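You operate a simulated robot arm through the tools that you are given. There is no shell and no other tool. Be economical: measure what you need, move in short steps, check, and stop when the job is done.

The job below is to be done with a simulated two-armed robot. You get a single attempt, and the scene is never put back.

TASK
Wipe up the spill on the packing table with the cloth there and put it back.

The check looks at the end state, three seconds after you hand in, the way a careful person would. Anything else that was tipped, shoved, dropped, spilled or broken makes it a failure. Flat cloth is picked up by pressing the open fingertips on it (5 to 10 N) and closing them slowly along it; thin cloth reads only 2 to 8 mm in the jaws.

THE ROBOT
Two 7-joint arms with two-finger parallel grippers on one trunk, on a base that drives. Base frame: it is fixed to the floor where the robot stands at the start and does not move with it; the origin is under the middle of the robot, x ahead of it, y to its left, z up; the surface under the hand at the start is at about z = 840. Readings come in mm, rad, newtons and seconds.
The left shoulder is at the start at [50, 168, 1157], the right one opposite. With the tool pointing down near the work surface each hand reaches from about 200 to 660 mm from the robot's upright axis, wherever it stands, measured 20 degrees to its own side. Payload 1.57 kg a hand.
Tool frame (each hand has its own): the origin (TCP) lies between the finger pads and is the grasp point; the fingertips stand 30 mm ahead of it; z points along the fingers, y is the line along which they close. The gripper opens to 80 mm. The fingers are 17 mm wide and 12 mm thick; the gripper's body (40 by 82 mm) begins 80 mm behind the TCP.
Orientation is that of the tool frame in the base frame, as [roll, pitch, yaw] about the fixed x, y, z axes, in that order (R = Rz(yaw) Ry(pitch) Rx(roll)). With the fingers straight down and closing along the base's y, the tool's x points along the base's -x, its y along +y and its z along -z.

THE INTERFACE
- The arms move only by the tool apply_moves. It takes "left_commands", "right_commands" or both (then of equal length, played together; a hand with none holds still); each is a list of rows, each a list of 3 entries, a list of its own where there are three numbers: the shift along the tool's x, y, z in mm, then the turn, a rotation vector about the tool's x, y, z in rad, then the closure, from 0 (fully open) to 1 (shut). In form: [[[tx, ty, tz], [rx, ry, rz], hand], ...]. A call has 1 to 20 rows; each row is the pose to reach, as a shift and turn from the pose commanded when the call began, along the tool's axes at that moment. A row lasts 0.2 s, in which the tool goes at most 50 mm and 0.15 rad; a call with a longer step from one row to the next is refused whole, and so is a gripper value outside its range. A pose out of reach is approached as far as the arm can. The call stops where the force on the tool passes 40 N (or 10 N more than at its start, if that is more) or the arm is blocked; 0.2 s more then pass. The fingers move at their own pace (about 45 mm/s each) and stop on an object; they squeeze with about 43 N. The grip force told is the motor's: it shows also when the fingers shut on nothing. Time passes only in rows, and 0.2 s behind the last, so rows that repeat a pose let the fingers close. It gives the time, the measured TCP pose, the force on the tool (base axes), the opening and the grip force at its end, in the units of the frame above (readings bear some noise), with the torque about the TCP (base axes, N m) and any sound that the robot's microphone picked up, and new pictures: "show" is both (left out), scene, wrist or none (wrist: the cameras of the hands that moved).
- Cameras (640 x 400 px; columns grow to the right, rows downward): "scene" is now at [129.6, 16.4, 1368.5]; the picture's right is [0.18, -0.98, 0.00], its down [-0.54, -0.10, -0.84] and it looks along [0.83, 0.15, -0.54] (base axes); focal length 248 px, centre (320, 200). "left" rides on the left gripper at [72, 7, -122] in its tool frame; the picture's right is [-0.09, 1.00, 0.00], its down [-0.84, -0.08, -0.54] and it looks along [-0.54, -0.05, 0.84] (tool axes); focal length 238 px, centre (320, 200). "right" rides on the right gripper at [72, -7, -122] in its tool frame; the picture's right is [0.09, 1.00, 0.00], its down [-0.84, 0.08, -0.54] and it looks along [-0.54, 0.05, 0.84] (tool axes); focal length 238 px, centre (320, 200). There is no depth. A picture from a camera that has moved, and an enlarged one, comes with that camera's place and axes in the base frame and with its lens.
- lift_body(by): slides the trunk up (or, below 0, down) by that many mm; the arms and the scene camera ride with it, the base frame stays. It gives what a move gives, with no picture.
- base_move(legs): drives the robot by 1 to 6 legs, each [ahead, left, turn to the left] in mm, mm and rad, along the robot's own axes; the way and the turn of a leg run together, so that a leg with both is an arc; at most 1500 mm and 3.142 rad a leg. The arms and the cameras ride along, it lands a little off, and it stops where it bumps. It gives what a move gives, and a new picture of the scene camera.
- aim_head(pan, tilt): turns the head with the scene camera to pan (to the left, within 1.396 rad either way) and tilt (down, from -0.506 to 1.204), counted from straight ahead of the robot. It gives what a move gives, and a new picture of the scene camera.
- zoom(camera, box): a new picture of the part [left, top, right, bottom] of that camera's present view, enlarged. The clock stands still meanwhile.
- finish_job(): hands the job in; it is judged then, once.

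Go step by step. Nothing tells you exact positions but the pictures and the camera data: compare them with the known pose of the tool, close in by small moves and look again before you grip or let go. The budget is 120 turns and 260 pictures, counting those below and the enlarged ones. Unless the task says otherwise, let go and move clear before handing in, and close with one line.

The tools are called after "Call:" as a command line: name --argument value ..., lists and objects as JSON in quotes. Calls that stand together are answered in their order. apply_moves: Moves the arms, as the interface text tells. Its arguments: {"type":"object","properties":{"left_commands":{"type":"array","items":{"type":"array"}},"right_commands":{"type":"array","items":{"type":"array"}},"show":{"type":"string","enum":["both","scene","wrist","none"]}},"required":[]} The other tools are called the same way: lift_body (by) slides the trunk up or down; base_move (legs) drives the base; aim_head (pan, tilt) turns the head that bears the scene camera; zoom (camera, box) takes an enlarged picture of a part of a camera's view; finish_job () hands the job in.

At the start:

```text
t: 0.0
left_tcp_pos: [503.0, 300.1, 1151.4]
left_ee_rot: [-3.14, 0.001, -3.141]
left_ft_force: [-0.5, 0.3, -0.9]
left_wrist_torque: [-0.02, 0.01, -0.01]
left_width: 80.0
left_gripper_force: 0.0
right_tcp_pos: [433.9, -192.1, 1152.6]
right_ee_rot: [3.141, 0.001, -3.14]
right_ft_force: [-0.3, -0.4, -0.2]
right_wrist_torque: [0.0, -0.02, 0.01]
right_width: 80.0
right_gripper_force: 0.2
trunk travel left (down, up): [-325.0, 118.0]
robot x, y, heading: [0.9, 0.7, 0.002]
head pan, tilt: [0.178, 0.576]
```

scene: 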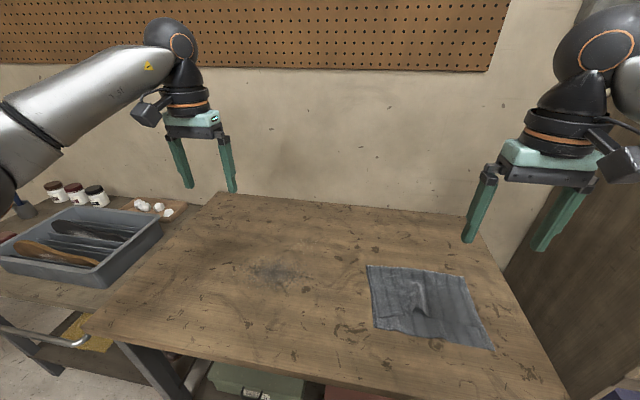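
right: 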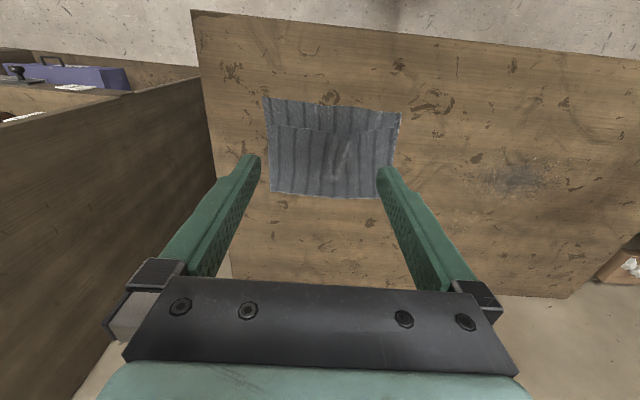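
left: 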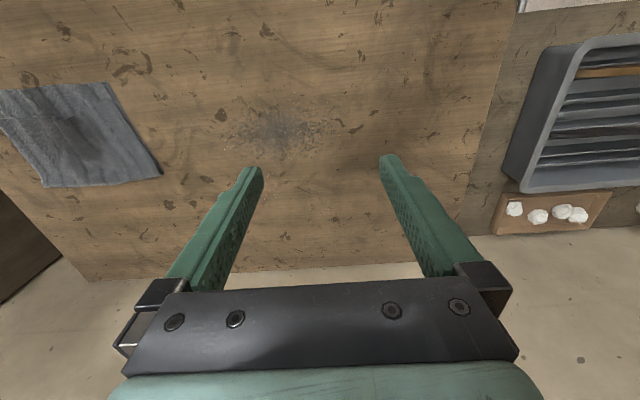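

The cloth lies on the right part of the table, at about x 450–640, y −285 to −35. A grey smudge near (552, 215) looks like the spill. I'll zoom in on both before moving.

Call:
zoom --camera "scene" --box '[340, 240, 520, 360]'

Call:
zoom --camera "left" --box '[180, 60, 390, 190]'

Call:
zoom --camera "right" --box '[240, 80, 420, 210]'

Call:
aim_head --pan -0.1 --tilt 0.85

```text
3.33 times, centred on (430, 300) of scene
camera zoom: at [129.6, 16.4, 1368.5], right [0.18, -0.98, 0.0], down [-0.54, -0.1, -0.84], along [0.83, 0.15, -0.54], focal length 826 px, centre (-47, -133)
```

zoom: 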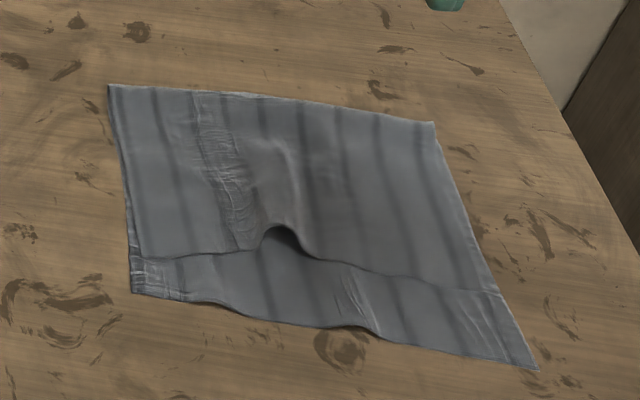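

```text
3.05 times, centred on (285, 125) of left
camera zoom: at [429.7, 307.1, 1275.6], right [0.09, 1.0, 0.0], down [0.84, -0.08, 0.54], along [0.54, -0.05, -0.84], focal length 726 px, centre (427, 429)
```

zoom: 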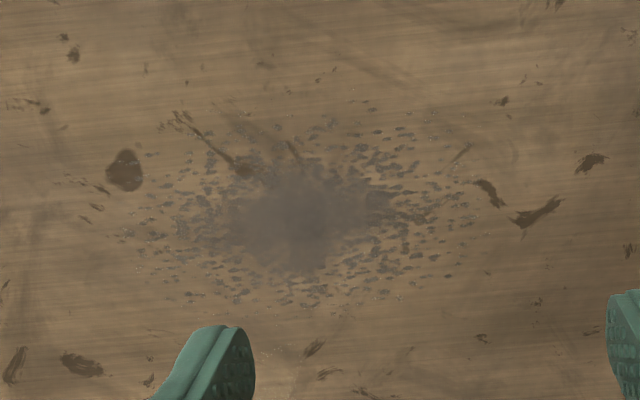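

```text
3.08 times, centred on (330, 145) of right
camera zoom: at [361.5, -198.0, 1273.7], right [-0.09, 1.0, 0.0], down [0.84, 0.08, 0.54], along [0.54, 0.05, -0.84], focal length 733 px, centre (289, 369)
```

zoom: 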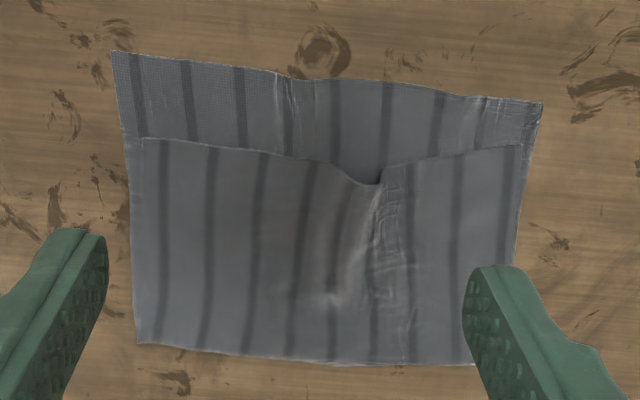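

```text
t: 0.8
left_tcp_pos: [502.8, 300.0, 1152.2]
left_ee_rot: [-3.14, -0.001, -3.14]
left_ft_force: [0.6, 1.0, 0.0]
left_wrist_torque: [0.0, -0.04, 0.02]
left_width: 80.2
left_gripper_force: 0.0
right_tcp_pos: [433.3, -192.1, 1153.3]
right_ee_rot: [-3.141, 0.0, -3.14]
right_ft_force: [-0.4, -0.4, -0.6]
right_wrist_torque: [0.0, 0.04, -0.03]
right_width: 79.7
right_gripper_force: 0.0
trunk travel left (down, up): [-325.0, 118.0]
robot x, y, heading: [2.1, 0.3, -0.003]
head pan, tilt: [-0.099, 0.85]
camera scene: at [119.7, -7.2, 1345.5], right [-0.1, -1.0, 0.0], down [-0.75, 0.07, -0.66], along [0.66, -0.07, -0.75], focal length 248 px, centre (320, 200)
```

scene: 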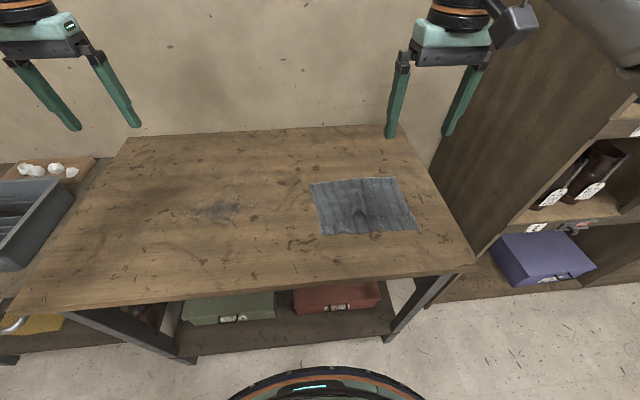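

The cloth is folded once, with its fold at the far side and a small ridge in the middle. The spill covers about x 480–615, y 105–330, so I'll take the cloth by its left and right edges with both hands, starting by hovering over those edges.

Call:
apply_moves --left_commands '[[[-5, -45, 0], [0, 0, 0], 0.2], [[-10, -90, 0], [0, 0, 0], 0.5], [[-16, -135, 0], [0, 0, 0], 0.5], [[-21, -180, 0], [0, 0, 0], 0.5], [[-26, -225, 0], [0, 0, 0], 0.5], [[-31, -270, 0], [0, 0, 0], 0.5], [[-37, -315, 0], [0, 0, 0], 0.5], [[-42, -360, 0], [0, 0, 0], 0.5], [[-42, -360, 45], [0, 0, 0], 0.5], [[-42, -360, 90], [0, 0, 0], 0.5], [[-42, -360, 135], [0, 0, 0], 0.5], [[-42, -360, 180], [0, 0, 0], 0.5], [[-42, -360, 225], [0, 0, 0], 0.5], [[-42, -360, 225], [0, 0, 0], 0.5]]' --right_commands '[[[-14, -7, 0], [0, 0, 0], 0.2], [[-28, -14, 0], [0, 0, 0], 0.5], [[-42, -21, 0], [0, 0, 0], 0.5], [[-56, -28, 0], [0, 0, 0], 0.5], [[-70, -35, 0], [0, 0, 0], 0.5], [[-84, -42, 0], [0, 0, 0], 0.5], [[-98, -50, 0], [0, 0, 0], 0.5], [[-112, -58, 0], [0, 0, 0], 0.5], [[-112, -58, 45], [0, 0, 0], 0.5], [[-112, -58, 90], [0, 0, 0], 0.5], [[-112, -58, 135], [0, 0, 0], 0.5], [[-112, -58, 180], [0, 0, 0], 0.5], [[-112, -58, 225], [0, 0, 0], 0.5], [[-112, -58, 225], [0, 0, 0], 0.5]]'

```text
t: 3.8
left_tcp_pos: [544.3, -62.1, 930.1]
left_ee_rot: [-3.139, 0.0, -3.141]
left_ft_force: [-0.1, 0.1, 0.9]
left_wrist_torque: [-0.01, -0.03, -0.02]
left_width: 40.3
left_gripper_force: 0.0
left hand out of reach, approached as far as the arm can: row 7, 8, 9, 10
right_tcp_pos: [543.9, -250.4, 927.9]
right_ee_rot: [-3.141, -0.001, -3.141]
right_ft_force: [0.5, 0.2, 0.8]
right_wrist_torque: [0.03, 0.0, -0.02]
right_width: 39.9
right_gripper_force: 0.0
trunk travel left (down, up): [-325.0, 118.0]
robot x, y, heading: [-3.8, -3.0, 0.003]
head pan, tilt: [-0.099, 0.85]
camera scene: at [119.5, -7.1, 1345.5], right [-0.1, -1.0, 0.0], down [-0.75, 0.07, -0.66], along [0.66, -0.07, -0.75], focal length 248 px, centre (320, 200)
camera right: at [471.9, -256.4, 1049.0], right [-0.09, 1.0, 0.0], down [0.84, 0.08, 0.54], along [0.54, 0.05, -0.84], focal length 238 px, centre (320, 200)
camera left: at [470.7, -54.9, 1053.0], right [0.09, 1.0, 0.0], down [0.84, -0.08, 0.54], along [0.54, -0.05, -0.84], focal length 238 px, centre (320, 200)
```

scene: 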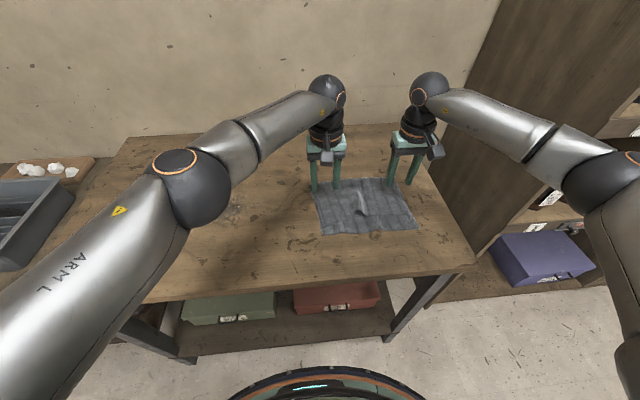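
right: 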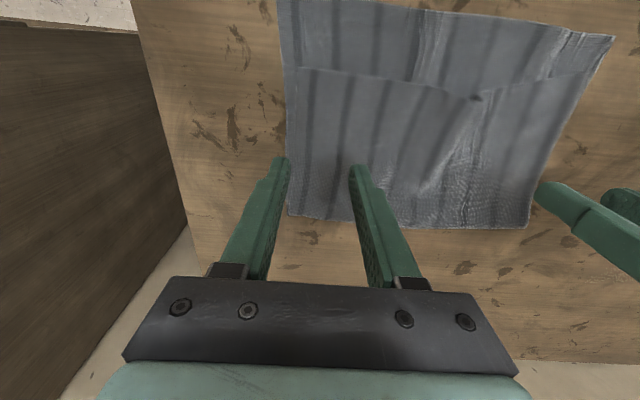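
left: 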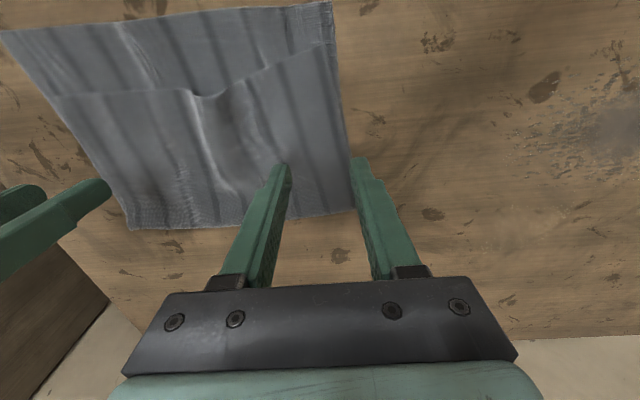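

The left edge runs along y≈−38 and the right edge along y≈−283. I'll shift both hands slightly inward and lower until the tips are almost touching.

Call:
apply_moves --left_commands '[[[0, -13, 20], [0, 0, 0], 0.5], [[0, -13, 45], [0, 0, 0], 0.5], [[0, -13, 45], [0, 0, 0], 0.5]]' --right_commands '[[[0, 7, 20], [0, 0, 0], 0.5], [[0, 7, 45], [0, 0, 0], 0.5], [[0, 7, 45], [0, 0, 0], 0.5]]' --show "wrist"

```text
t: 4.6
left_tcp_pos: [541.2, -72.7, 892.9]
left_ee_rot: [-3.14, 0.003, -3.138]
left_ft_force: [-0.4, 0.6, 0.1]
left_wrist_torque: [-0.01, 0.02, 0.06]
left_width: 40.1
left_gripper_force: 0.0
left hand out of reach, approached as far as the arm can: row 1, 2, 3
right_tcp_pos: [545.2, -243.1, 882.0]
right_ee_rot: [-3.139, -0.001, 3.141]
right_ft_force: [0.0, 0.8, -0.2]
right_wrist_torque: [0.01, 0.0, 0.01]
right_width: 40.1
right_gripper_force: 0.1
trunk travel left (down, up): [-325.0, 118.0]
robot x, y, heading: [2.4, 2.2, -0.0]
head pan, tilt: [-0.099, 0.85]
camera right: at [473.0, -249.5, 1003.8], right [-0.09, 1.0, 0.0], down [0.84, 0.08, 0.54], along [0.54, 0.05, -0.84], focal length 238 px, centre (320, 200)
camera left: at [467.3, -64.7, 1015.6], right [0.09, 1.0, 0.0], down [0.84, -0.07, 0.54], along [0.54, -0.05, -0.84], focal length 238 px, centre (320, 200)
```

right: 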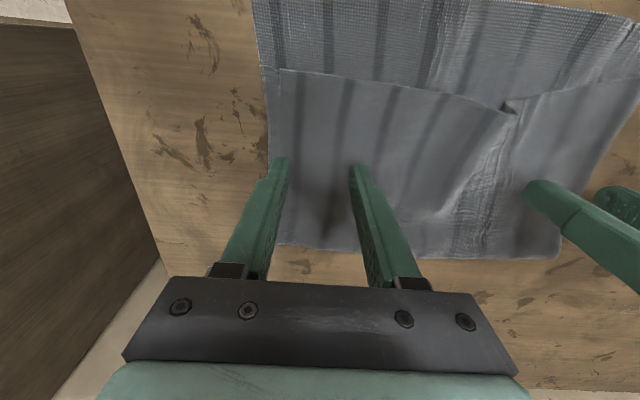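
left: 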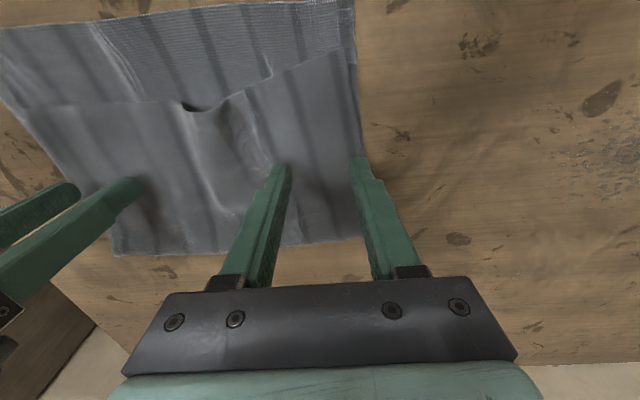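

The left arm is at its reach limit here, so a lower trunk should help. I'll raise the hands first, then slide the trunk down.

Call:
apply_moves --left_commands '[[[0, 0, -45], [0, 0, 0], 0.5], [[0, 0, -90], [0, 0, 0], 0.5], [[0, 10, -140], [0, 0, 0], 0.5]]' --right_commands '[[[0, 0, -45], [0, 0, 0], 0.5], [[0, 0, -90], [0, 0, 0], 0.5], [[0, 0, -140], [0, 0, 0], 0.5]]' --show "none"

Call:
lift_body --by -120

```text
refused: row 3 steps farther than a row can; nothing moved
```

```text
t: 5.2
left_tcp_pos: [540.9, -71.8, 872.6]
left_ee_rot: [-3.141, 0.002, -3.139]
left_ft_force: [-0.5, 0.6, 2.0]
left_wrist_torque: [0.08, 0.05, 0.03]
left_width: 40.3
left_gripper_force: 0.4
right_tcp_pos: [548.1, -243.0, 871.2]
right_ee_rot: [3.138, 0.014, 3.141]
right_ft_force: [-3.9, -0.6, 13.6]
right_wrist_torque: [-0.26, 0.12, -0.07]
right_width: 40.0
right_gripper_force: 0.1
trunk travel left (down, up): [-304.0, 138.0]
robot x, y, heading: [2.2, 5.0, 0.002]
head pan, tilt: [-0.099, 0.85]
stopped: the force on the tool passed its limit at 52 N (the readings are from after the stop); the commanded pose is now the measured one
```

My raise was refused because a row was too long. I had batched the trunk move with it, so the hands came down onto the cloth and the trunk stopped itself at 52 N. I'll lift the hands now and look for damage before lowering further.

Call:
apply_moves --left_commands '[[[0, 0, -45], [0, 0, 0], 0.5], [[0, 0, -90], [0, 0, 0], 0.5], [[0, 0, -130], [0, 0, 0], 0.5], [[0, 0, -130], [0, 0, 0], 0.5]]' --right_commands '[[[0, 0, -45], [0, 0, 0], 0.5], [[0, 0, -90], [0, 0, 0], 0.5], [[0, 0, -130], [0, 0, 0], 0.5], [[0, 0, -130], [0, 0, 0], 0.5]]'

```text
t: 6.2
left_tcp_pos: [540.7, -70.0, 1001.6]
left_ee_rot: [-3.139, 0.004, -3.141]
left_ft_force: [0.1, 0.7, 0.0]
left_wrist_torque: [-0.03, -0.03, 0.0]
left_width: 40.0
left_gripper_force: 0.1
right_tcp_pos: [546.2, -244.5, 1000.6]
right_ee_rot: [3.139, 0.01, 3.141]
right_ft_force: [-1.0, -0.1, 0.0]
right_wrist_torque: [-0.04, -0.01, 0.0]
right_width: 39.8
right_gripper_force: 0.1
trunk travel left (down, up): [-304.0, 138.0]
robot x, y, heading: [1.6, 0.0, 0.0]
head pan, tilt: [-0.099, 0.85]
camera scene: at [119.9, -7.6, 1324.5], right [-0.1, -0.99, 0.0], down [-0.75, 0.07, -0.66], along [0.66, -0.07, -0.75], focal length 248 px, centre (320, 200)
camera right: at [473.1, -251.2, 1121.5], right [-0.09, 1.0, 0.0], down [0.83, 0.07, 0.55], along [0.55, 0.05, -0.83], focal length 238 px, centre (320, 200)
camera left: at [467.1, -62.2, 1123.8], right [0.09, 1.0, 0.0], down [0.84, -0.08, 0.54], along [0.54, -0.05, -0.84], focal length 238 px, centre (320, 200)
```

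scene: 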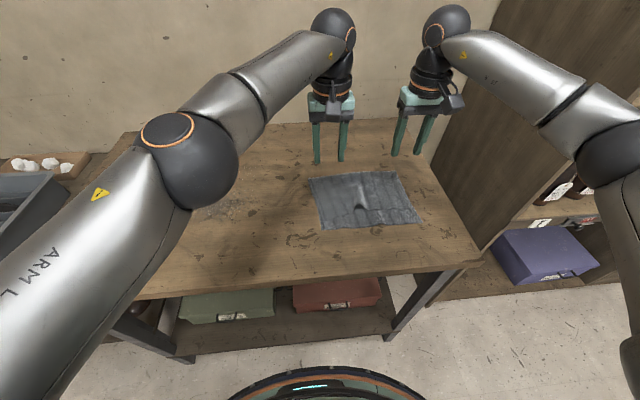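
right: 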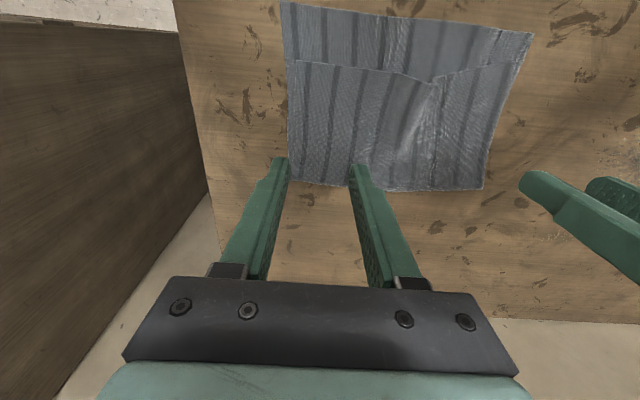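
left: 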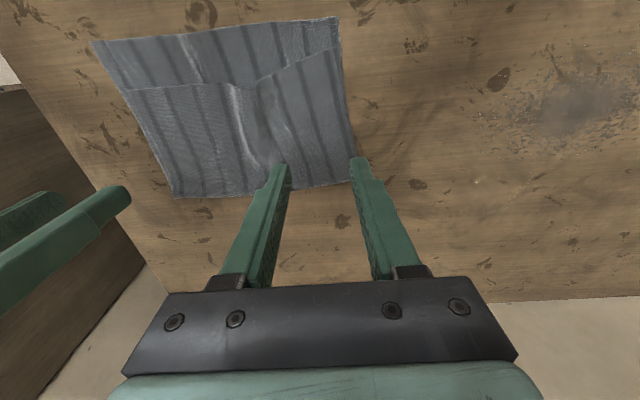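

The cloth and everything else look undisturbed. The hands are 130 mm up, so I'll lower the trunk by 100.

Call:
lift_body --by -100

```text
t: 7.5
left_tcp_pos: [539.6, -70.4, 899.8]
left_ee_rot: [-3.139, 0.005, 3.141]
left_ft_force: [-0.7, 0.5, 0.2]
left_wrist_torque: [0.02, 0.01, -0.01]
left_width: 40.0
left_gripper_force: 0.0
right_tcp_pos: [546.3, -245.2, 901.7]
right_ee_rot: [3.138, 0.01, 3.139]
right_ft_force: [0.4, 0.3, 0.3]
right_wrist_torque: [0.0, -0.02, 0.01]
right_width: 40.2
right_gripper_force: 0.1
trunk travel left (down, up): [-204.0, 238.0]
robot x, y, heading: [-0.2, -2.4, -0.001]
head pan, tilt: [-0.099, 0.85]
```

Both hands are free above the cloth. I'll lower them in small steps to just touch.

Call:
apply_moves --left_commands '[[[0, -2, 15], [0, 0, 0], 0.5], [[0, -2, 24], [0, 0, 0], 0.5], [[0, -2, 27], [0, 0, 0], 0.5], [[0, -2, 29], [0, 0, 0], 0.5], [[0, -2, 29], [0, 0, 0], 0.5]]' --right_commands '[[[0, 0, 15], [0, 0, 0], 0.5], [[0, 0, 26], [0, 0, 0], 0.5], [[0, 0, 29], [0, 0, 0], 0.5], [[0, 0, 31], [0, 0, 0], 0.5], [[0, 0, 31], [0, 0, 0], 0.5]]' --show "none"

```text
t: 8.7
left_tcp_pos: [539.9, -71.5, 872.5]
left_ee_rot: [-3.137, 0.007, -3.139]
left_ft_force: [1.7, -1.2, 5.8]
left_wrist_torque: [0.12, -0.02, -0.08]
left_width: 39.3
left_gripper_force: 0.0
right_tcp_pos: [547.2, -243.2, 872.1]
right_ee_rot: [3.137, 0.018, 3.139]
right_ft_force: [3.6, -2.1, 15.5]
right_wrist_torque: [-0.39, -0.05, 0.12]
right_width: 40.7
right_gripper_force: 0.5
trunk travel left (down, up): [-204.0, 238.0]
robot x, y, heading: [0.6, -2.6, 0.002]
head pan, tilt: [-0.099, 0.85]
```

Contact is 5.8 N on the left and 15.5 N on the right. I'll ease the right hand off by 1 mm and close both slowly.

Call:
apply_moves --left_commands '[[[0, 0, 0.3], [0, 0, 0], 0.5], [[0, 0, 0.3], [0, 0, 0], 0.55], [[0, 0, 0.3], [0, 0, 0], 0.6], [[0, 0, 0.3], [0, 0, 0], 0.65], [[0, 0, 0.3], [0, 0, 0], 0.7], [[0, 0, 0.3], [0, 0, 0], 0.75], [[0, 0, 0.3], [0, 0, 0], 0.8], [[0, 0, 0.3], [0, 0, 0], 0.85], [[0, 0, 0.3], [0, 0, 0], 0.9], [[0, 0, 0.3], [0, 0, 0], 0.95], [[0, 0, 0.3], [0, 0, 0], 1.0], [[0, 0, 0.3], [0, 0, 0], 1.0], [[0, 0, 0.3], [0, 0, 0], 1.0]]' --right_commands '[[[0, 0, -1.2], [0, 0, 0], 0.5], [[0, 0, -1.2], [0, 0, 0], 0.55], [[0, 0, -1.2], [0, 0, 0], 0.6], [[0, 0, -1.2], [0, 0, 0], 0.65], [[0, 0, -1.2], [0, 0, 0], 0.7], [[0, 0, -1.2], [0, 0, 0], 0.75], [[0, 0, -1.2], [0, 0, 0], 0.8], [[0, 0, -1.2], [0, 0, 0], 0.85], [[0, 0, -1.2], [0, 0, 0], 0.9], [[0, 0, -1.2], [0, 0, 0], 0.95], [[0, 0, -1.2], [0, 0, 0], 1.0], [[0, 0, -1.2], [0, 0, 0], 1.0], [[0, 0, -1.2], [0, 0, 0], 1.0]]'

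```text
t: 11.5
left_tcp_pos: [539.8, -71.1, 871.9]
left_ee_rot: [-3.137, 0.005, -3.141]
left_ft_force: [2.3, -1.7, 10.6]
left_wrist_torque: [0.0, -0.09, 0.02]
left_width: 2.2
left_gripper_force: 24.0
right_tcp_pos: [545.5, -243.6, 872.4]
right_ee_rot: [3.136, 0.014, 3.141]
right_ft_force: [-1.0, 1.1, 12.9]
right_wrist_torque: [-0.05, 0.04, 0.05]
right_width: 7.3
right_gripper_force: 26.7
trunk travel left (down, up): [-204.0, 238.0]
robot x, y, heading: [3.2, 0.8, -0.001]
head pan, tilt: [-0.099, 0.85]
camera scene: at [118.0, -6.9, 1224.9], right [-0.1, -0.99, 0.0], down [-0.75, 0.07, -0.66], along [0.66, -0.07, -0.75], focal length 248 px, centre (320, 200)
camera right: at [471.9, -249.7, 993.2], right [-0.09, 1.0, 0.0], down [0.83, 0.07, 0.55], along [0.55, 0.05, -0.83], focal length 238 px, centre (320, 200)
camera left: at [466.1, -64.1, 995.2], right [0.09, 1.0, 0.0], down [0.83, -0.07, 0.55], along [0.54, -0.05, -0.84], focal length 238 px, centre (320, 200)
```

scene: 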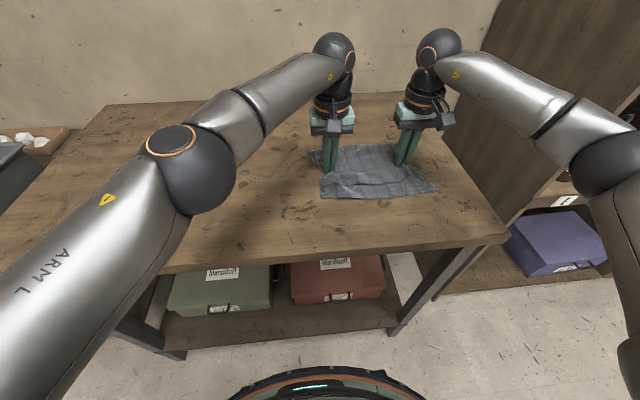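
right: 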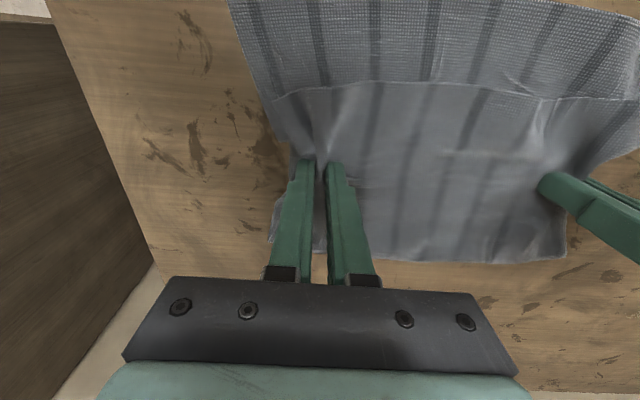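
left: 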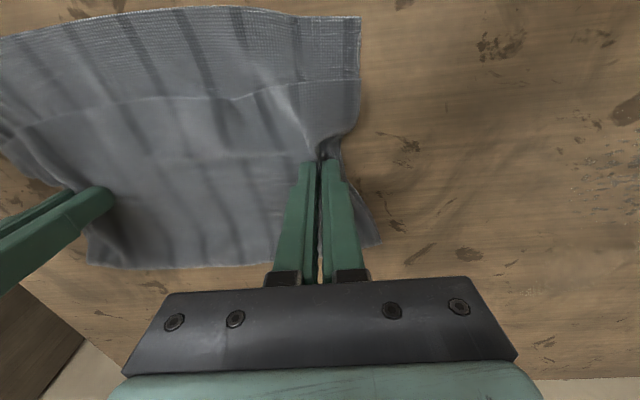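

Both hands have hold of cloth, at 2.2 mm and 7.3 mm in the jaws. I'll lift a little to see whether each hand has both layers.

Call:
apply_moves --left_commands '[[[0, 0, -15], [0, 0, 0], 1.0], [[0, 2, -35], [0, 0, 0], 1.0], [[0, 5, -60], [0, 0, 0], 1.0], [[0, 5, -60], [0, 0, 0], 1.0]]' --right_commands '[[[0, 0, -15], [0, 0, 0], 1.0], [[0, -2, -35], [0, 0, 0], 1.0], [[0, -5, -60], [0, 0, 0], 1.0], [[0, -5, -60], [0, 0, 0], 1.0]]'

```text
t: 12.5
left_tcp_pos: [537.2, -68.1, 931.3]
left_ee_rot: [-3.131, 0.006, 3.139]
left_ft_force: [2.1, -20.7, -0.3]
left_wrist_torque: [-0.69, -0.07, 0.11]
left_width: 2.5
left_gripper_force: 24.1
right_tcp_pos: [545.9, -247.6, 931.4]
right_ee_rot: [3.133, 0.009, -3.14]
right_ft_force: [-2.4, 21.9, -0.5]
right_wrist_torque: [0.64, 0.04, 0.11]
right_width: 7.5
right_gripper_force: 27.0
trunk travel left (down, up): [-204.0, 238.0]
robot x, y, heading: [0.4, -1.5, -0.002]
head pan, tilt: [-0.099, 0.85]
camera scene: at [119.7, -7.4, 1224.6], right [-0.1, -0.99, 0.0], down [-0.75, 0.07, -0.66], along [0.66, -0.07, -0.75], focal length 248 px, centre (320, 200)
camera right: at [471.8, -255.2, 1052.4], right [-0.1, 1.0, 0.01], down [0.83, 0.08, 0.55], along [0.55, 0.06, -0.83], focal length 238 px, centre (320, 200)
camera left: at [463.8, -59.2, 1054.2], right [0.1, 1.0, -0.01], down [0.83, -0.07, 0.55], along [0.54, -0.06, -0.84], focal length 238 px, centre (320, 200)
```

scene: 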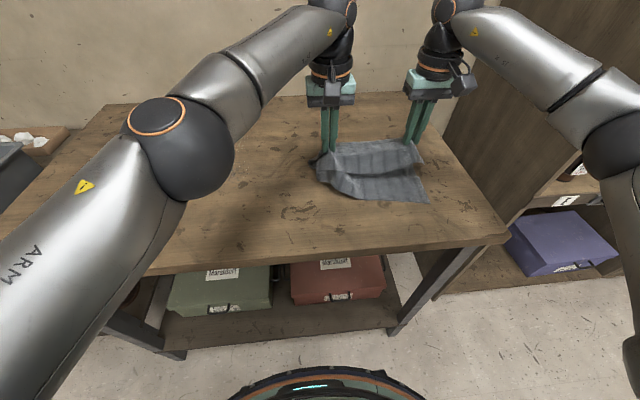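
right: 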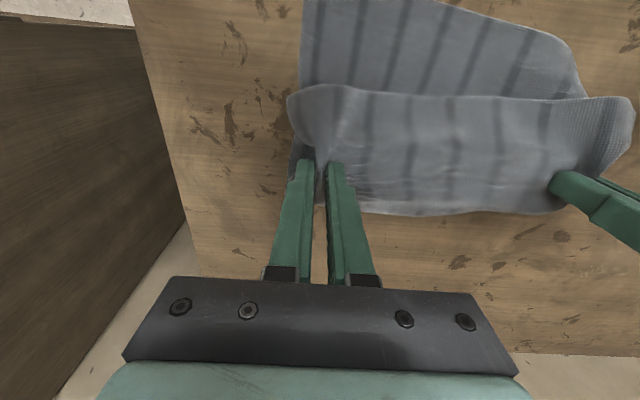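
left: 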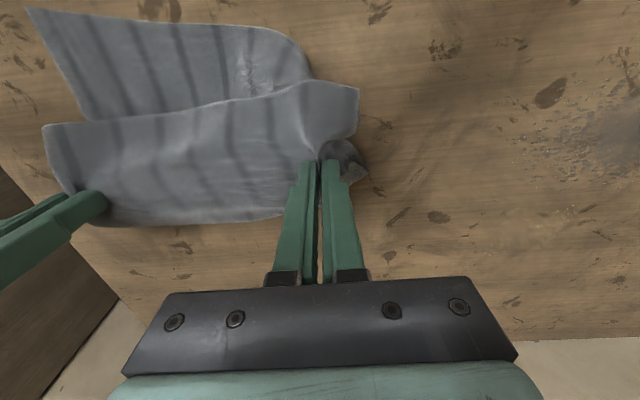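

The left hand seems to hold only the top layer, while the right seems to have both. I'll set the cloth back down, release with the left and regrip more firmly.

Call:
apply_moves --left_commands '[[[0, -5, 20], [0, 0, 0], 1.0], [[0, -5, 45], [0, 0, 0], 1.0], [[0, -5, 59], [0, 0, 0], 1.0], [[0, -5, 59], [0, 0, 0], 0.5], [[0, -5, 59], [0, 0, 0], 0.4], [[0, -5, 59], [0, 0, 0], 0.4]]' --right_commands '[[[0, 5, 20], [0, 0, 0], 1.0], [[0, 5, 45], [0, 0, 0], 1.0], [[0, 5, 59], [0, 0, 0], 1.0], [[0, 5, 59], [0, 0, 0], 1.0], [[0, 5, 59], [0, 0, 0], 1.0], [[0, 5, 59], [0, 0, 0], 1.0]]'

```text
t: 13.9
left_tcp_pos: [541.1, -71.1, 873.6]
left_ee_rot: [-3.139, 0.005, -3.14]
left_ft_force: [0.3, -0.5, 2.5]
left_wrist_torque: [0.07, -0.02, 0.01]
left_width: 47.6
left_gripper_force: 0.0
right_tcp_pos: [545.9, -245.6, 873.7]
right_ee_rot: [3.138, 0.013, 3.138]
right_ft_force: [0.3, -1.1, 3.9]
right_wrist_torque: [-0.04, -0.04, -0.02]
right_width: 6.8
right_gripper_force: 27.0
trunk travel left (down, up): [-204.0, 238.0]
robot x, y, heading: [1.6, -2.8, -0.003]
head pan, tilt: [-0.099, 0.85]
camera scene: at [119.2, -7.4, 1224.7], right [-0.1, -0.99, 0.0], down [-0.75, 0.07, -0.66], along [0.66, -0.07, -0.75], focal length 248 px, centre (320, 200)
camera right: at [473.1, -251.4, 994.0], right [-0.09, 1.0, 0.0], down [0.83, 0.07, 0.55], along [0.55, 0.05, -0.83], focal length 238 px, centre (320, 200)
camera left: at [466.1, -63.4, 996.2], right [0.09, 1.0, 0.0], down [0.83, -0.07, 0.55], along [0.54, -0.05, -0.84], focal length 238 px, centre (320, 200)
```

scene: 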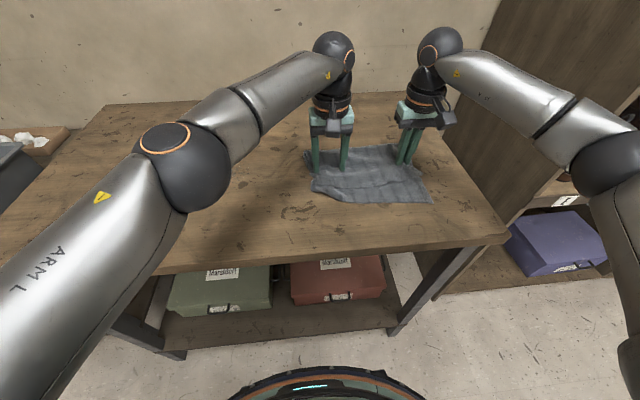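
right: 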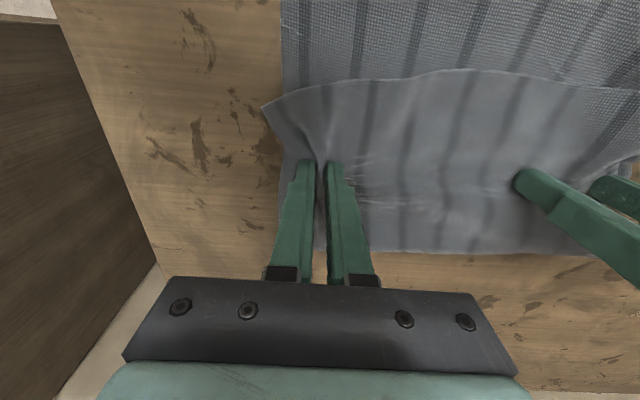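
left: 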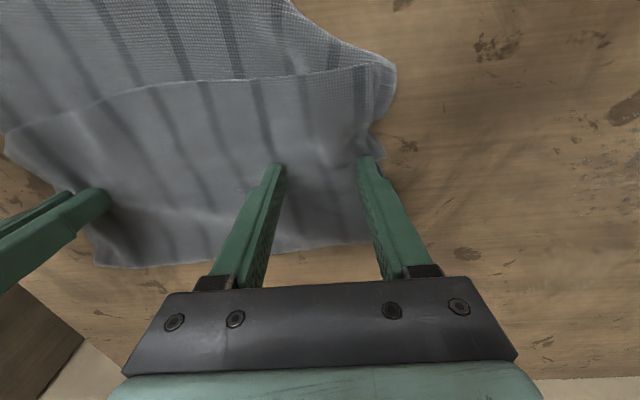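

Pinching from above only catches the top layer, so holding the cloth by its folded far edge would keep both layers together. I'll let go, raise the hands and check how it now lies.

Call:
apply_moves --left_commands '[[[0, 0, 0], [0, 0, 0], 0.4], [[0, 0, 0], [0, 0, 0], 0.4], [[0, 0, -45], [0, 0, 0], 0.4], [[0, 30, -80], [0, 0, 0], 0.4], [[0, 75, -100], [0, 0, 0], 0.4], [[0, 75, -100], [0, 0, 0], 0.4]]' --right_commands '[[[0, 0, 0], [0, 0, 0], 0.5], [[0, 0, 0], [0, 0, 0], 0.4], [[0, 0, -45], [0, 0, 0], 0.4], [[0, 0, -80], [0, 0, 0], 0.4], [[0, 0, -100], [0, 0, 0], 0.4], [[0, 0, -100], [0, 0, 0], 0.4]]'

```text
t: 15.3
left_tcp_pos: [540.9, 4.5, 972.4]
left_ee_rot: [-3.136, 0.003, -3.141]
left_ft_force: [-0.4, 0.5, 0.3]
left_wrist_torque: [0.0, -0.04, 0.0]
left_width: 47.8
left_gripper_force: 0.0
right_tcp_pos: [545.2, -245.2, 973.0]
right_ee_rot: [3.138, 0.011, 3.139]
right_ft_force: [-0.1, -0.5, -0.3]
right_wrist_torque: [0.04, 0.02, 0.03]
right_width: 48.0
right_gripper_force: 0.0
trunk travel left (down, up): [-204.0, 238.0]
robot x, y, heading: [-1.0, 0.1, -0.001]
head pan, tilt: [-0.099, 0.85]
camera scene: at [119.7, -7.4, 1224.6], right [-0.1, -0.99, 0.0], down [-0.75, 0.07, -0.66], along [0.66, -0.07, -0.75], focal length 248 px, centre (320, 200)
camera right: at [472.3, -251.8, 1093.5], right [-0.09, 1.0, 0.0], down [0.83, 0.07, 0.55], along [0.55, 0.05, -0.83], focal length 238 px, centre (320, 200)
camera left: at [467.4, 12.3, 1094.4], right [0.09, 1.0, 0.0], down [0.83, -0.07, 0.55], along [0.54, -0.05, -0.84], focal length 238 px, centre (320, 200)
```

scene: 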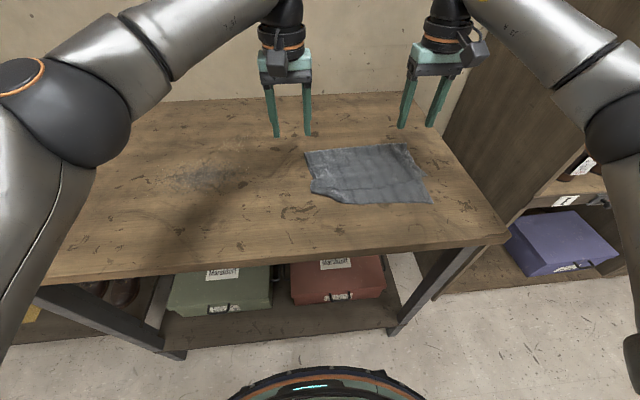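
right: 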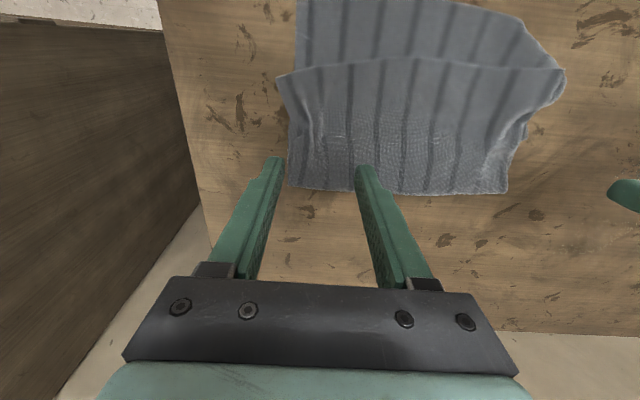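
left: 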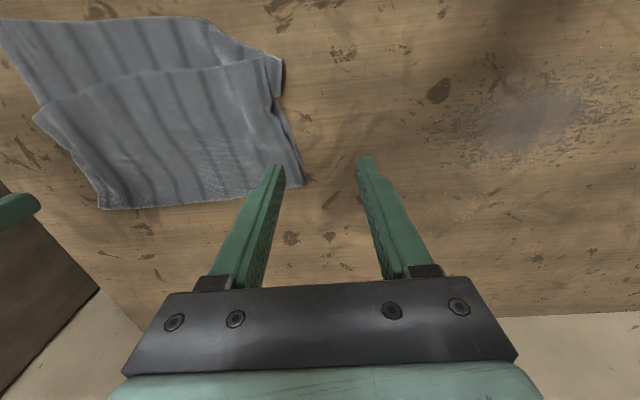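

The near-left corner of the lower layer has folded under, but laying the cloth down again should straighten it. I'll shift the hands left, then drive the base a bit right and ahead so both can reach the fold.

Call:
apply_moves --left_commands '[[[0, 40, 0], [0, 0, 0], 0.4], [[0, 55, 0], [0, 0, 0], 0.4], [[0, 55, 0], [0, 0, 0], 0.4]]' --right_commands '[[[0, 40, 0], [0, 0, 0], 0.4], [[0, 80, 0], [0, 0, 0], 0.4], [[0, 80, 0], [0, 0, 0], 0.4]]' --show "none"

```text
t: 16.1
left_tcp_pos: [540.9, 58.2, 971.6]
left_ee_rot: [-3.137, 0.002, -3.141]
left_ft_force: [0.0, 0.7, -0.3]
left_wrist_torque: [0.07, 0.01, -0.01]
left_width: 48.1
left_gripper_force: 0.1
right_tcp_pos: [545.0, -165.6, 973.7]
right_ee_rot: [3.137, 0.012, 3.137]
right_ft_force: [0.5, -0.4, 0.2]
right_wrist_torque: [-0.02, -0.01, 0.02]
right_width: 48.1
right_gripper_force: 0.1
trunk travel left (down, up): [-204.0, 238.0]
robot x, y, heading: [3.7, -1.2, 0.001]
head pan, tilt: [-0.099, 0.85]
```

The hands are clear above the table, so I'll drive 80 mm right and 20 mm ahead.

Call:
base_move --legs '[[20, -80, 0]]'

```text
t: 17.4
left_tcp_pos: [561.2, -17.4, 972.1]
left_ee_rot: [-3.139, 0.003, -3.14]
left_ft_force: [-0.1, -0.8, 1.2]
left_wrist_torque: [0.04, -0.03, 0.02]
left_width: 48.2
left_gripper_force: 0.1
right_tcp_pos: [565.2, -243.6, 973.8]
right_ee_rot: [3.138, 0.011, 3.141]
right_ft_force: [-0.1, 0.4, -0.2]
right_wrist_torque: [0.0, 0.0, 0.02]
right_width: 48.2
right_gripper_force: 0.0
trunk travel left (down, up): [-204.0, 238.0]
robot x, y, heading: [19.3, -80.9, -0.003]
head pan, tilt: [-0.099, 0.85]
camera scene: at [139.7, -86.2, 1224.6], right [-0.1, -1.0, 0.0], down [-0.75, 0.07, -0.66], along [0.66, -0.07, -0.75], focal length 248 px, centre (320, 200)
```

scene: 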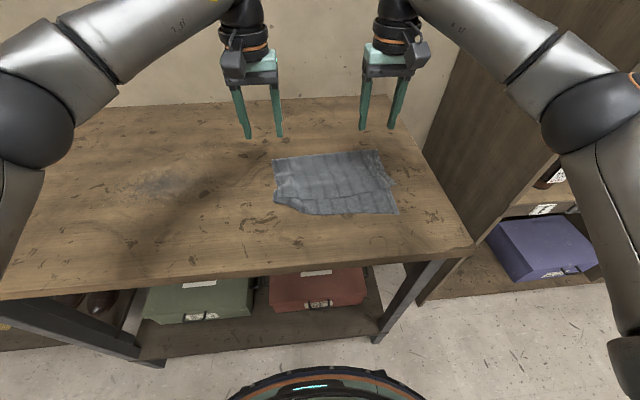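

The fold runs from about (608, −20) to (621, −275). I'll bring the hands over its two ends and lower to just above it.

Call:
apply_moves --left_commands '[[[-20, -17, 0], [0, 0, 0], 0.5], [[-39, -33, 20], [0, 0, 0], 0.5], [[-39, -33, 50], [0, 0, 0], 0.5], [[-39, -33, 75], [0, 0, 0], 0.5], [[-39, -33, 75], [0, 0, 0], 0.5]]' --right_commands '[[[-20, 0, 0], [0, 0, 0], 0.5], [[-40, 0, 20], [0, 0, 0], 0.5], [[-40, 0, 50], [0, 0, 0], 0.5], [[-40, 0, 75], [0, 0, 0], 0.5], [[-40, 0, 75], [0, 0, 0], 0.5]]' --show "wrist"

```text
t: 18.6
left_tcp_pos: [599.4, -52.1, 896.8]
left_ee_rot: [-3.138, 0.004, -3.14]
left_ft_force: [0.6, -0.3, -0.1]
left_wrist_torque: [0.0, 0.01, -0.02]
left_width: 39.8
left_gripper_force: 0.1
right_tcp_pos: [606.1, -243.1, 899.3]
right_ee_rot: [3.139, 0.011, 3.139]
right_ft_force: [-1.0, 0.4, 0.2]
right_wrist_torque: [0.0, 0.01, 0.06]
right_width: 40.0
right_gripper_force: 0.1
trunk travel left (down, up): [-204.0, 238.0]
robot x, y, heading: [18.7, -78.2, -0.001]
head pan, tilt: [-0.099, 0.85]
camera right: at [532.8, -250.2, 1019.9], right [-0.09, 1.0, 0.0], down [0.83, 0.07, 0.55], along [0.55, 0.05, -0.83], focal length 238 px, centre (320, 200)
camera left: at [526.2, -45.2, 1019.6], right [0.09, 1.0, 0.0], down [0.83, -0.07, 0.55], along [0.54, -0.05, -0.84], focal length 238 px, centre (320, 200)
```

right: 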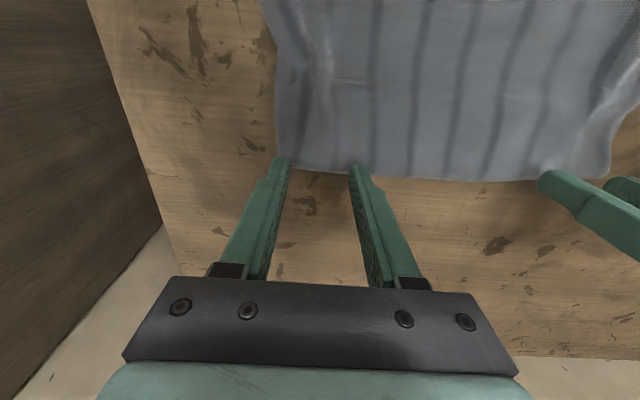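
left: 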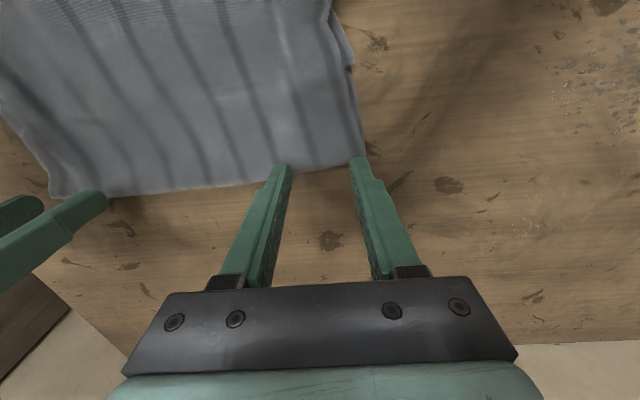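

Both hands are just inside the fold and well placed. I'll press down lightly and close slowly.

Call:
apply_moves --left_commands '[[[2, 0, 12], [0, 0, 0], 0.5], [[2, 0, 21], [0, 0, 0], 0.5], [[2, 0, 24.5], [0, 0, 0], 0.5], [[2, 0, 25.2], [0, 0, 0], 0.5], [[2, 0, 25.2], [0, 0, 0], 0.5], [[2, 0, 25.2], [0, 0, 0], 0.56], [[2, 0, 25.2], [0, 0, 0], 0.62], [[2, 0, 25.2], [0, 0, 0], 0.68], [[2, 0, 25.2], [0, 0, 0], 0.74], [[2, 0, 25.2], [0, 0, 0], 0.8], [[2, 0, 25.2], [0, 0, 0], 0.86], [[2, 0, 25.2], [0, 0, 0], 0.92], [[2, 0, 25.2], [0, 0, 0], 1.0], [[2, 0, 25.2], [0, 0, 0], 1.0], [[2, 0, 25.2], [0, 0, 0], 1.0]]' --right_commands '[[[0, 0, 12], [0, 0, 0], 0.5], [[0, 0, 22], [0, 0, 0], 0.5], [[0, 0, 26], [0, 0, 0], 0.5], [[0, 0, 27.5], [0, 0, 0], 0.5], [[0, 0, 27.5], [0, 0, 0], 0.5], [[0, 0, 27.5], [0, 0, 0], 0.56], [[0, 0, 27.5], [0, 0, 0], 0.62], [[0, 0, 27.5], [0, 0, 0], 0.68], [[0, 0, 27.5], [0, 0, 0], 0.74], [[0, 0, 27.5], [0, 0, 0], 0.8], [[0, 0, 27.5], [0, 0, 0], 0.86], [[0, 0, 27.5], [0, 0, 0], 0.92], [[0, 0, 27.5], [0, 0, 0], 1.0], [[0, 0, 27.5], [0, 0, 0], 1.0], [[0, 0, 27.5], [0, 0, 0], 1.0]]' --show "wrist"

```text
t: 21.8
left_tcp_pos: [599.2, -53.2, 873.1]
left_ee_rot: [-3.135, 0.004, -3.141]
left_ft_force: [-0.4, -3.7, 5.3]
left_wrist_torque: [-0.11, -0.08, 0.06]
left_width: 3.0
left_gripper_force: 24.2
right_tcp_pos: [606.0, -242.4, 872.6]
right_ee_rot: [3.136, 0.013, 3.14]
right_ft_force: [0.3, 5.8, 6.5]
right_wrist_torque: [0.15, -0.02, -0.01]
right_width: 2.1
right_gripper_force: 23.8
trunk travel left (down, up): [-204.0, 238.0]
robot x, y, heading: [19.2, -79.2, 0.002]
head pan, tilt: [-0.099, 0.85]
camera right: at [532.6, -248.7, 993.8], right [-0.09, 1.0, 0.0], down [0.83, 0.07, 0.55], along [0.55, 0.05, -0.83], focal length 238 px, centre (320, 200)
camera left: at [524.4, -45.5, 995.4], right [0.09, 1.0, 0.0], down [0.83, -0.07, 0.55], along [0.54, -0.05, -0.84], focal length 238 px, centre (320, 200)
```

right: 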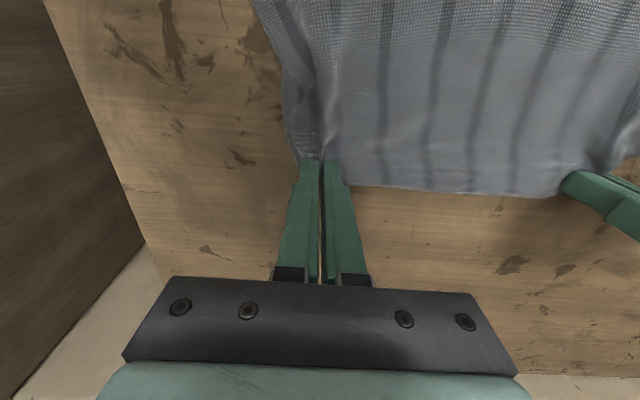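
left: 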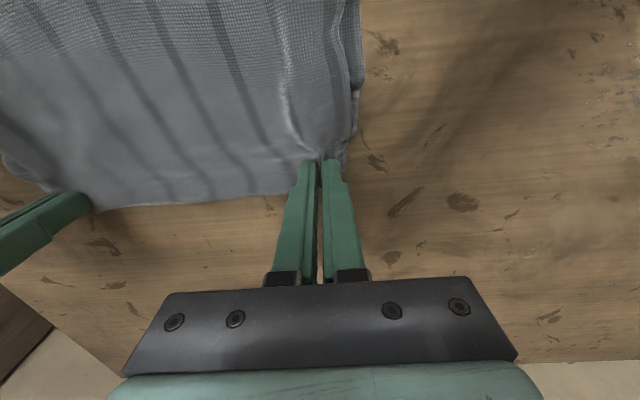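

Both hands hold the fold. I'll ease the tension slightly and lift it clear of the table so the two layers hang straight.

Call:
apply_moves --left_commands '[[[0, -2, -30], [0, 0, 0], 1.0], [[10, -2, -70], [0, 0, 0], 1.0], [[20, -2, -110], [0, 0, 0], 1.0], [[30, -2, -150], [0, 0, 0], 1.0], [[40, -2, -190], [0, 0, 0], 1.0], [[45, -2, -225], [0, 0, 0], 1.0], [[45, -2, -225], [0, 0, 0], 1.0], [[45, -2, -225], [0, 0, 0], 1.0]]' --right_commands '[[[0, 2, -30], [0, 0, 0], 1.0], [[10, 2, -70], [0, 0, 0], 1.0], [[20, 2, -110], [0, 0, 0], 1.0], [[30, 2, -150], [0, 0, 0], 1.0], [[40, 2, -190], [0, 0, 0], 1.0], [[45, 2, -225], [0, 0, 0], 1.0], [[45, 2, -225], [0, 0, 0], 1.0], [[45, 2, -225], [0, 0, 0], 1.0]]'

```text
t: 23.6
left_tcp_pos: [543.0, -55.1, 1093.3]
left_ee_rot: [-3.138, 0.006, -3.14]
left_ft_force: [0.5, -1.9, 0.2]
left_wrist_torque: [-0.05, -0.02, 0.04]
left_width: 3.1
left_gripper_force: 24.4
left hand out of reach, approached as far as the arm can: row 6, 7, 8
right_tcp_pos: [559.8, -240.9, 1096.1]
right_ee_rot: [3.138, 0.011, 3.14]
right_ft_force: [-0.3, 1.9, -0.3]
right_wrist_torque: [0.05, 0.03, -0.01]
right_width: 1.8
right_gripper_force: 23.3
trunk travel left (down, up): [-204.0, 238.0]
robot x, y, heading: [20.3, -75.4, -0.001]
head pan, tilt: [-0.099, 0.85]
camera scene: at [139.7, -85.9, 1224.6], right [-0.1, -1.0, 0.0], down [-0.75, 0.07, -0.66], along [0.66, -0.07, -0.75], focal length 248 px, centre (320, 200)
camera right: at [487.1, -247.9, 1216.8], right [-0.09, 1.0, 0.0], down [0.83, 0.07, 0.55], along [0.55, 0.05, -0.83], focal length 238 px, centre (320, 200)
camera left: at [469.4, -46.7, 1216.3], right [0.09, 1.0, 0.0], down [0.83, -0.07, 0.55], along [0.54, -0.05, -0.84], focal length 238 px, centre (320, 200)
```

scene: 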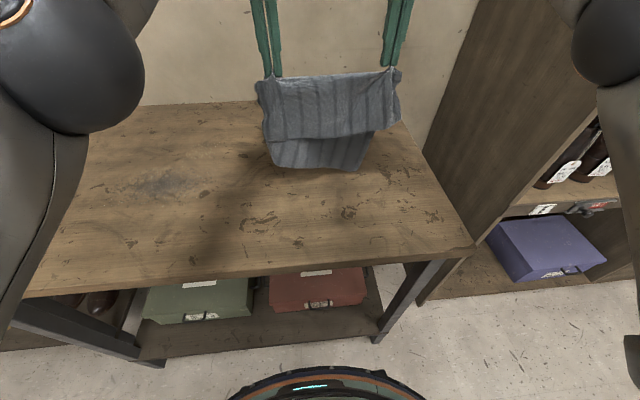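
right: 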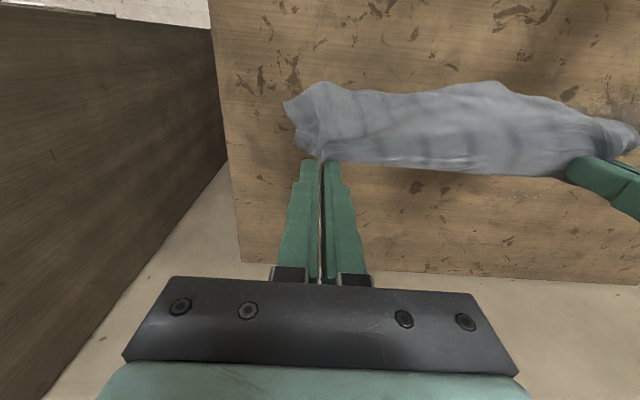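
left: 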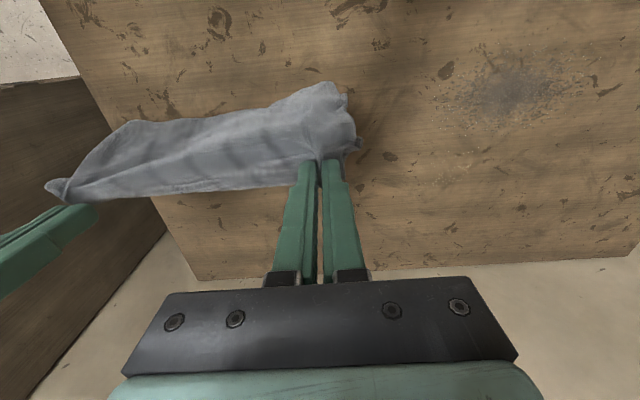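

The cloth hangs cleanly over the fold, clear of the table. I'll drive 360 mm left to bring it over the spill.

Call:
base_move --legs '[[0, 360, 0]]'

```text
t: 27.4
left_tcp_pos: [543.9, 309.6, 1092.5]
left_ee_rot: [-3.135, 0.005, 3.14]
left_ft_force: [0.7, -2.3, 0.4]
left_wrist_torque: [-0.07, -0.01, 0.0]
left_width: 2.8
left_gripper_force: 24.0
right_tcp_pos: [560.4, 122.6, 1096.5]
right_ee_rot: [3.138, 0.01, 3.136]
right_ft_force: [0.5, 1.8, -0.3]
right_wrist_torque: [0.06, 0.01, -0.03]
right_width: 1.9
right_gripper_force: 23.1
trunk travel left (down, up): [-204.0, 238.0]
robot x, y, heading: [19.6, 285.1, -0.005]
head pan, tilt: [-0.099, 0.85]
camera scene: at [140.2, 280.0, 1224.6], right [-0.1, -0.99, 0.0], down [-0.75, 0.08, -0.66], along [0.66, -0.07, -0.75], focal length 248 px, centre (320, 200)
```

scene: 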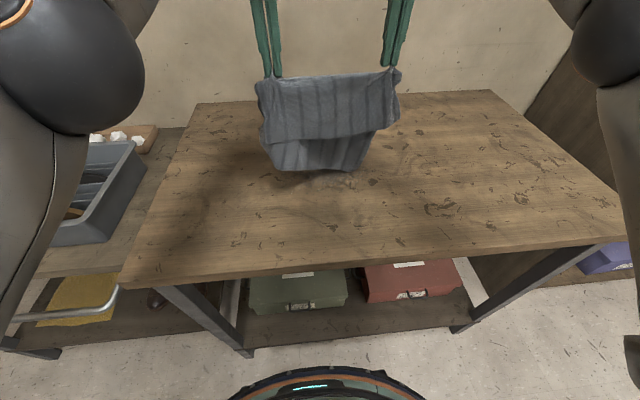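

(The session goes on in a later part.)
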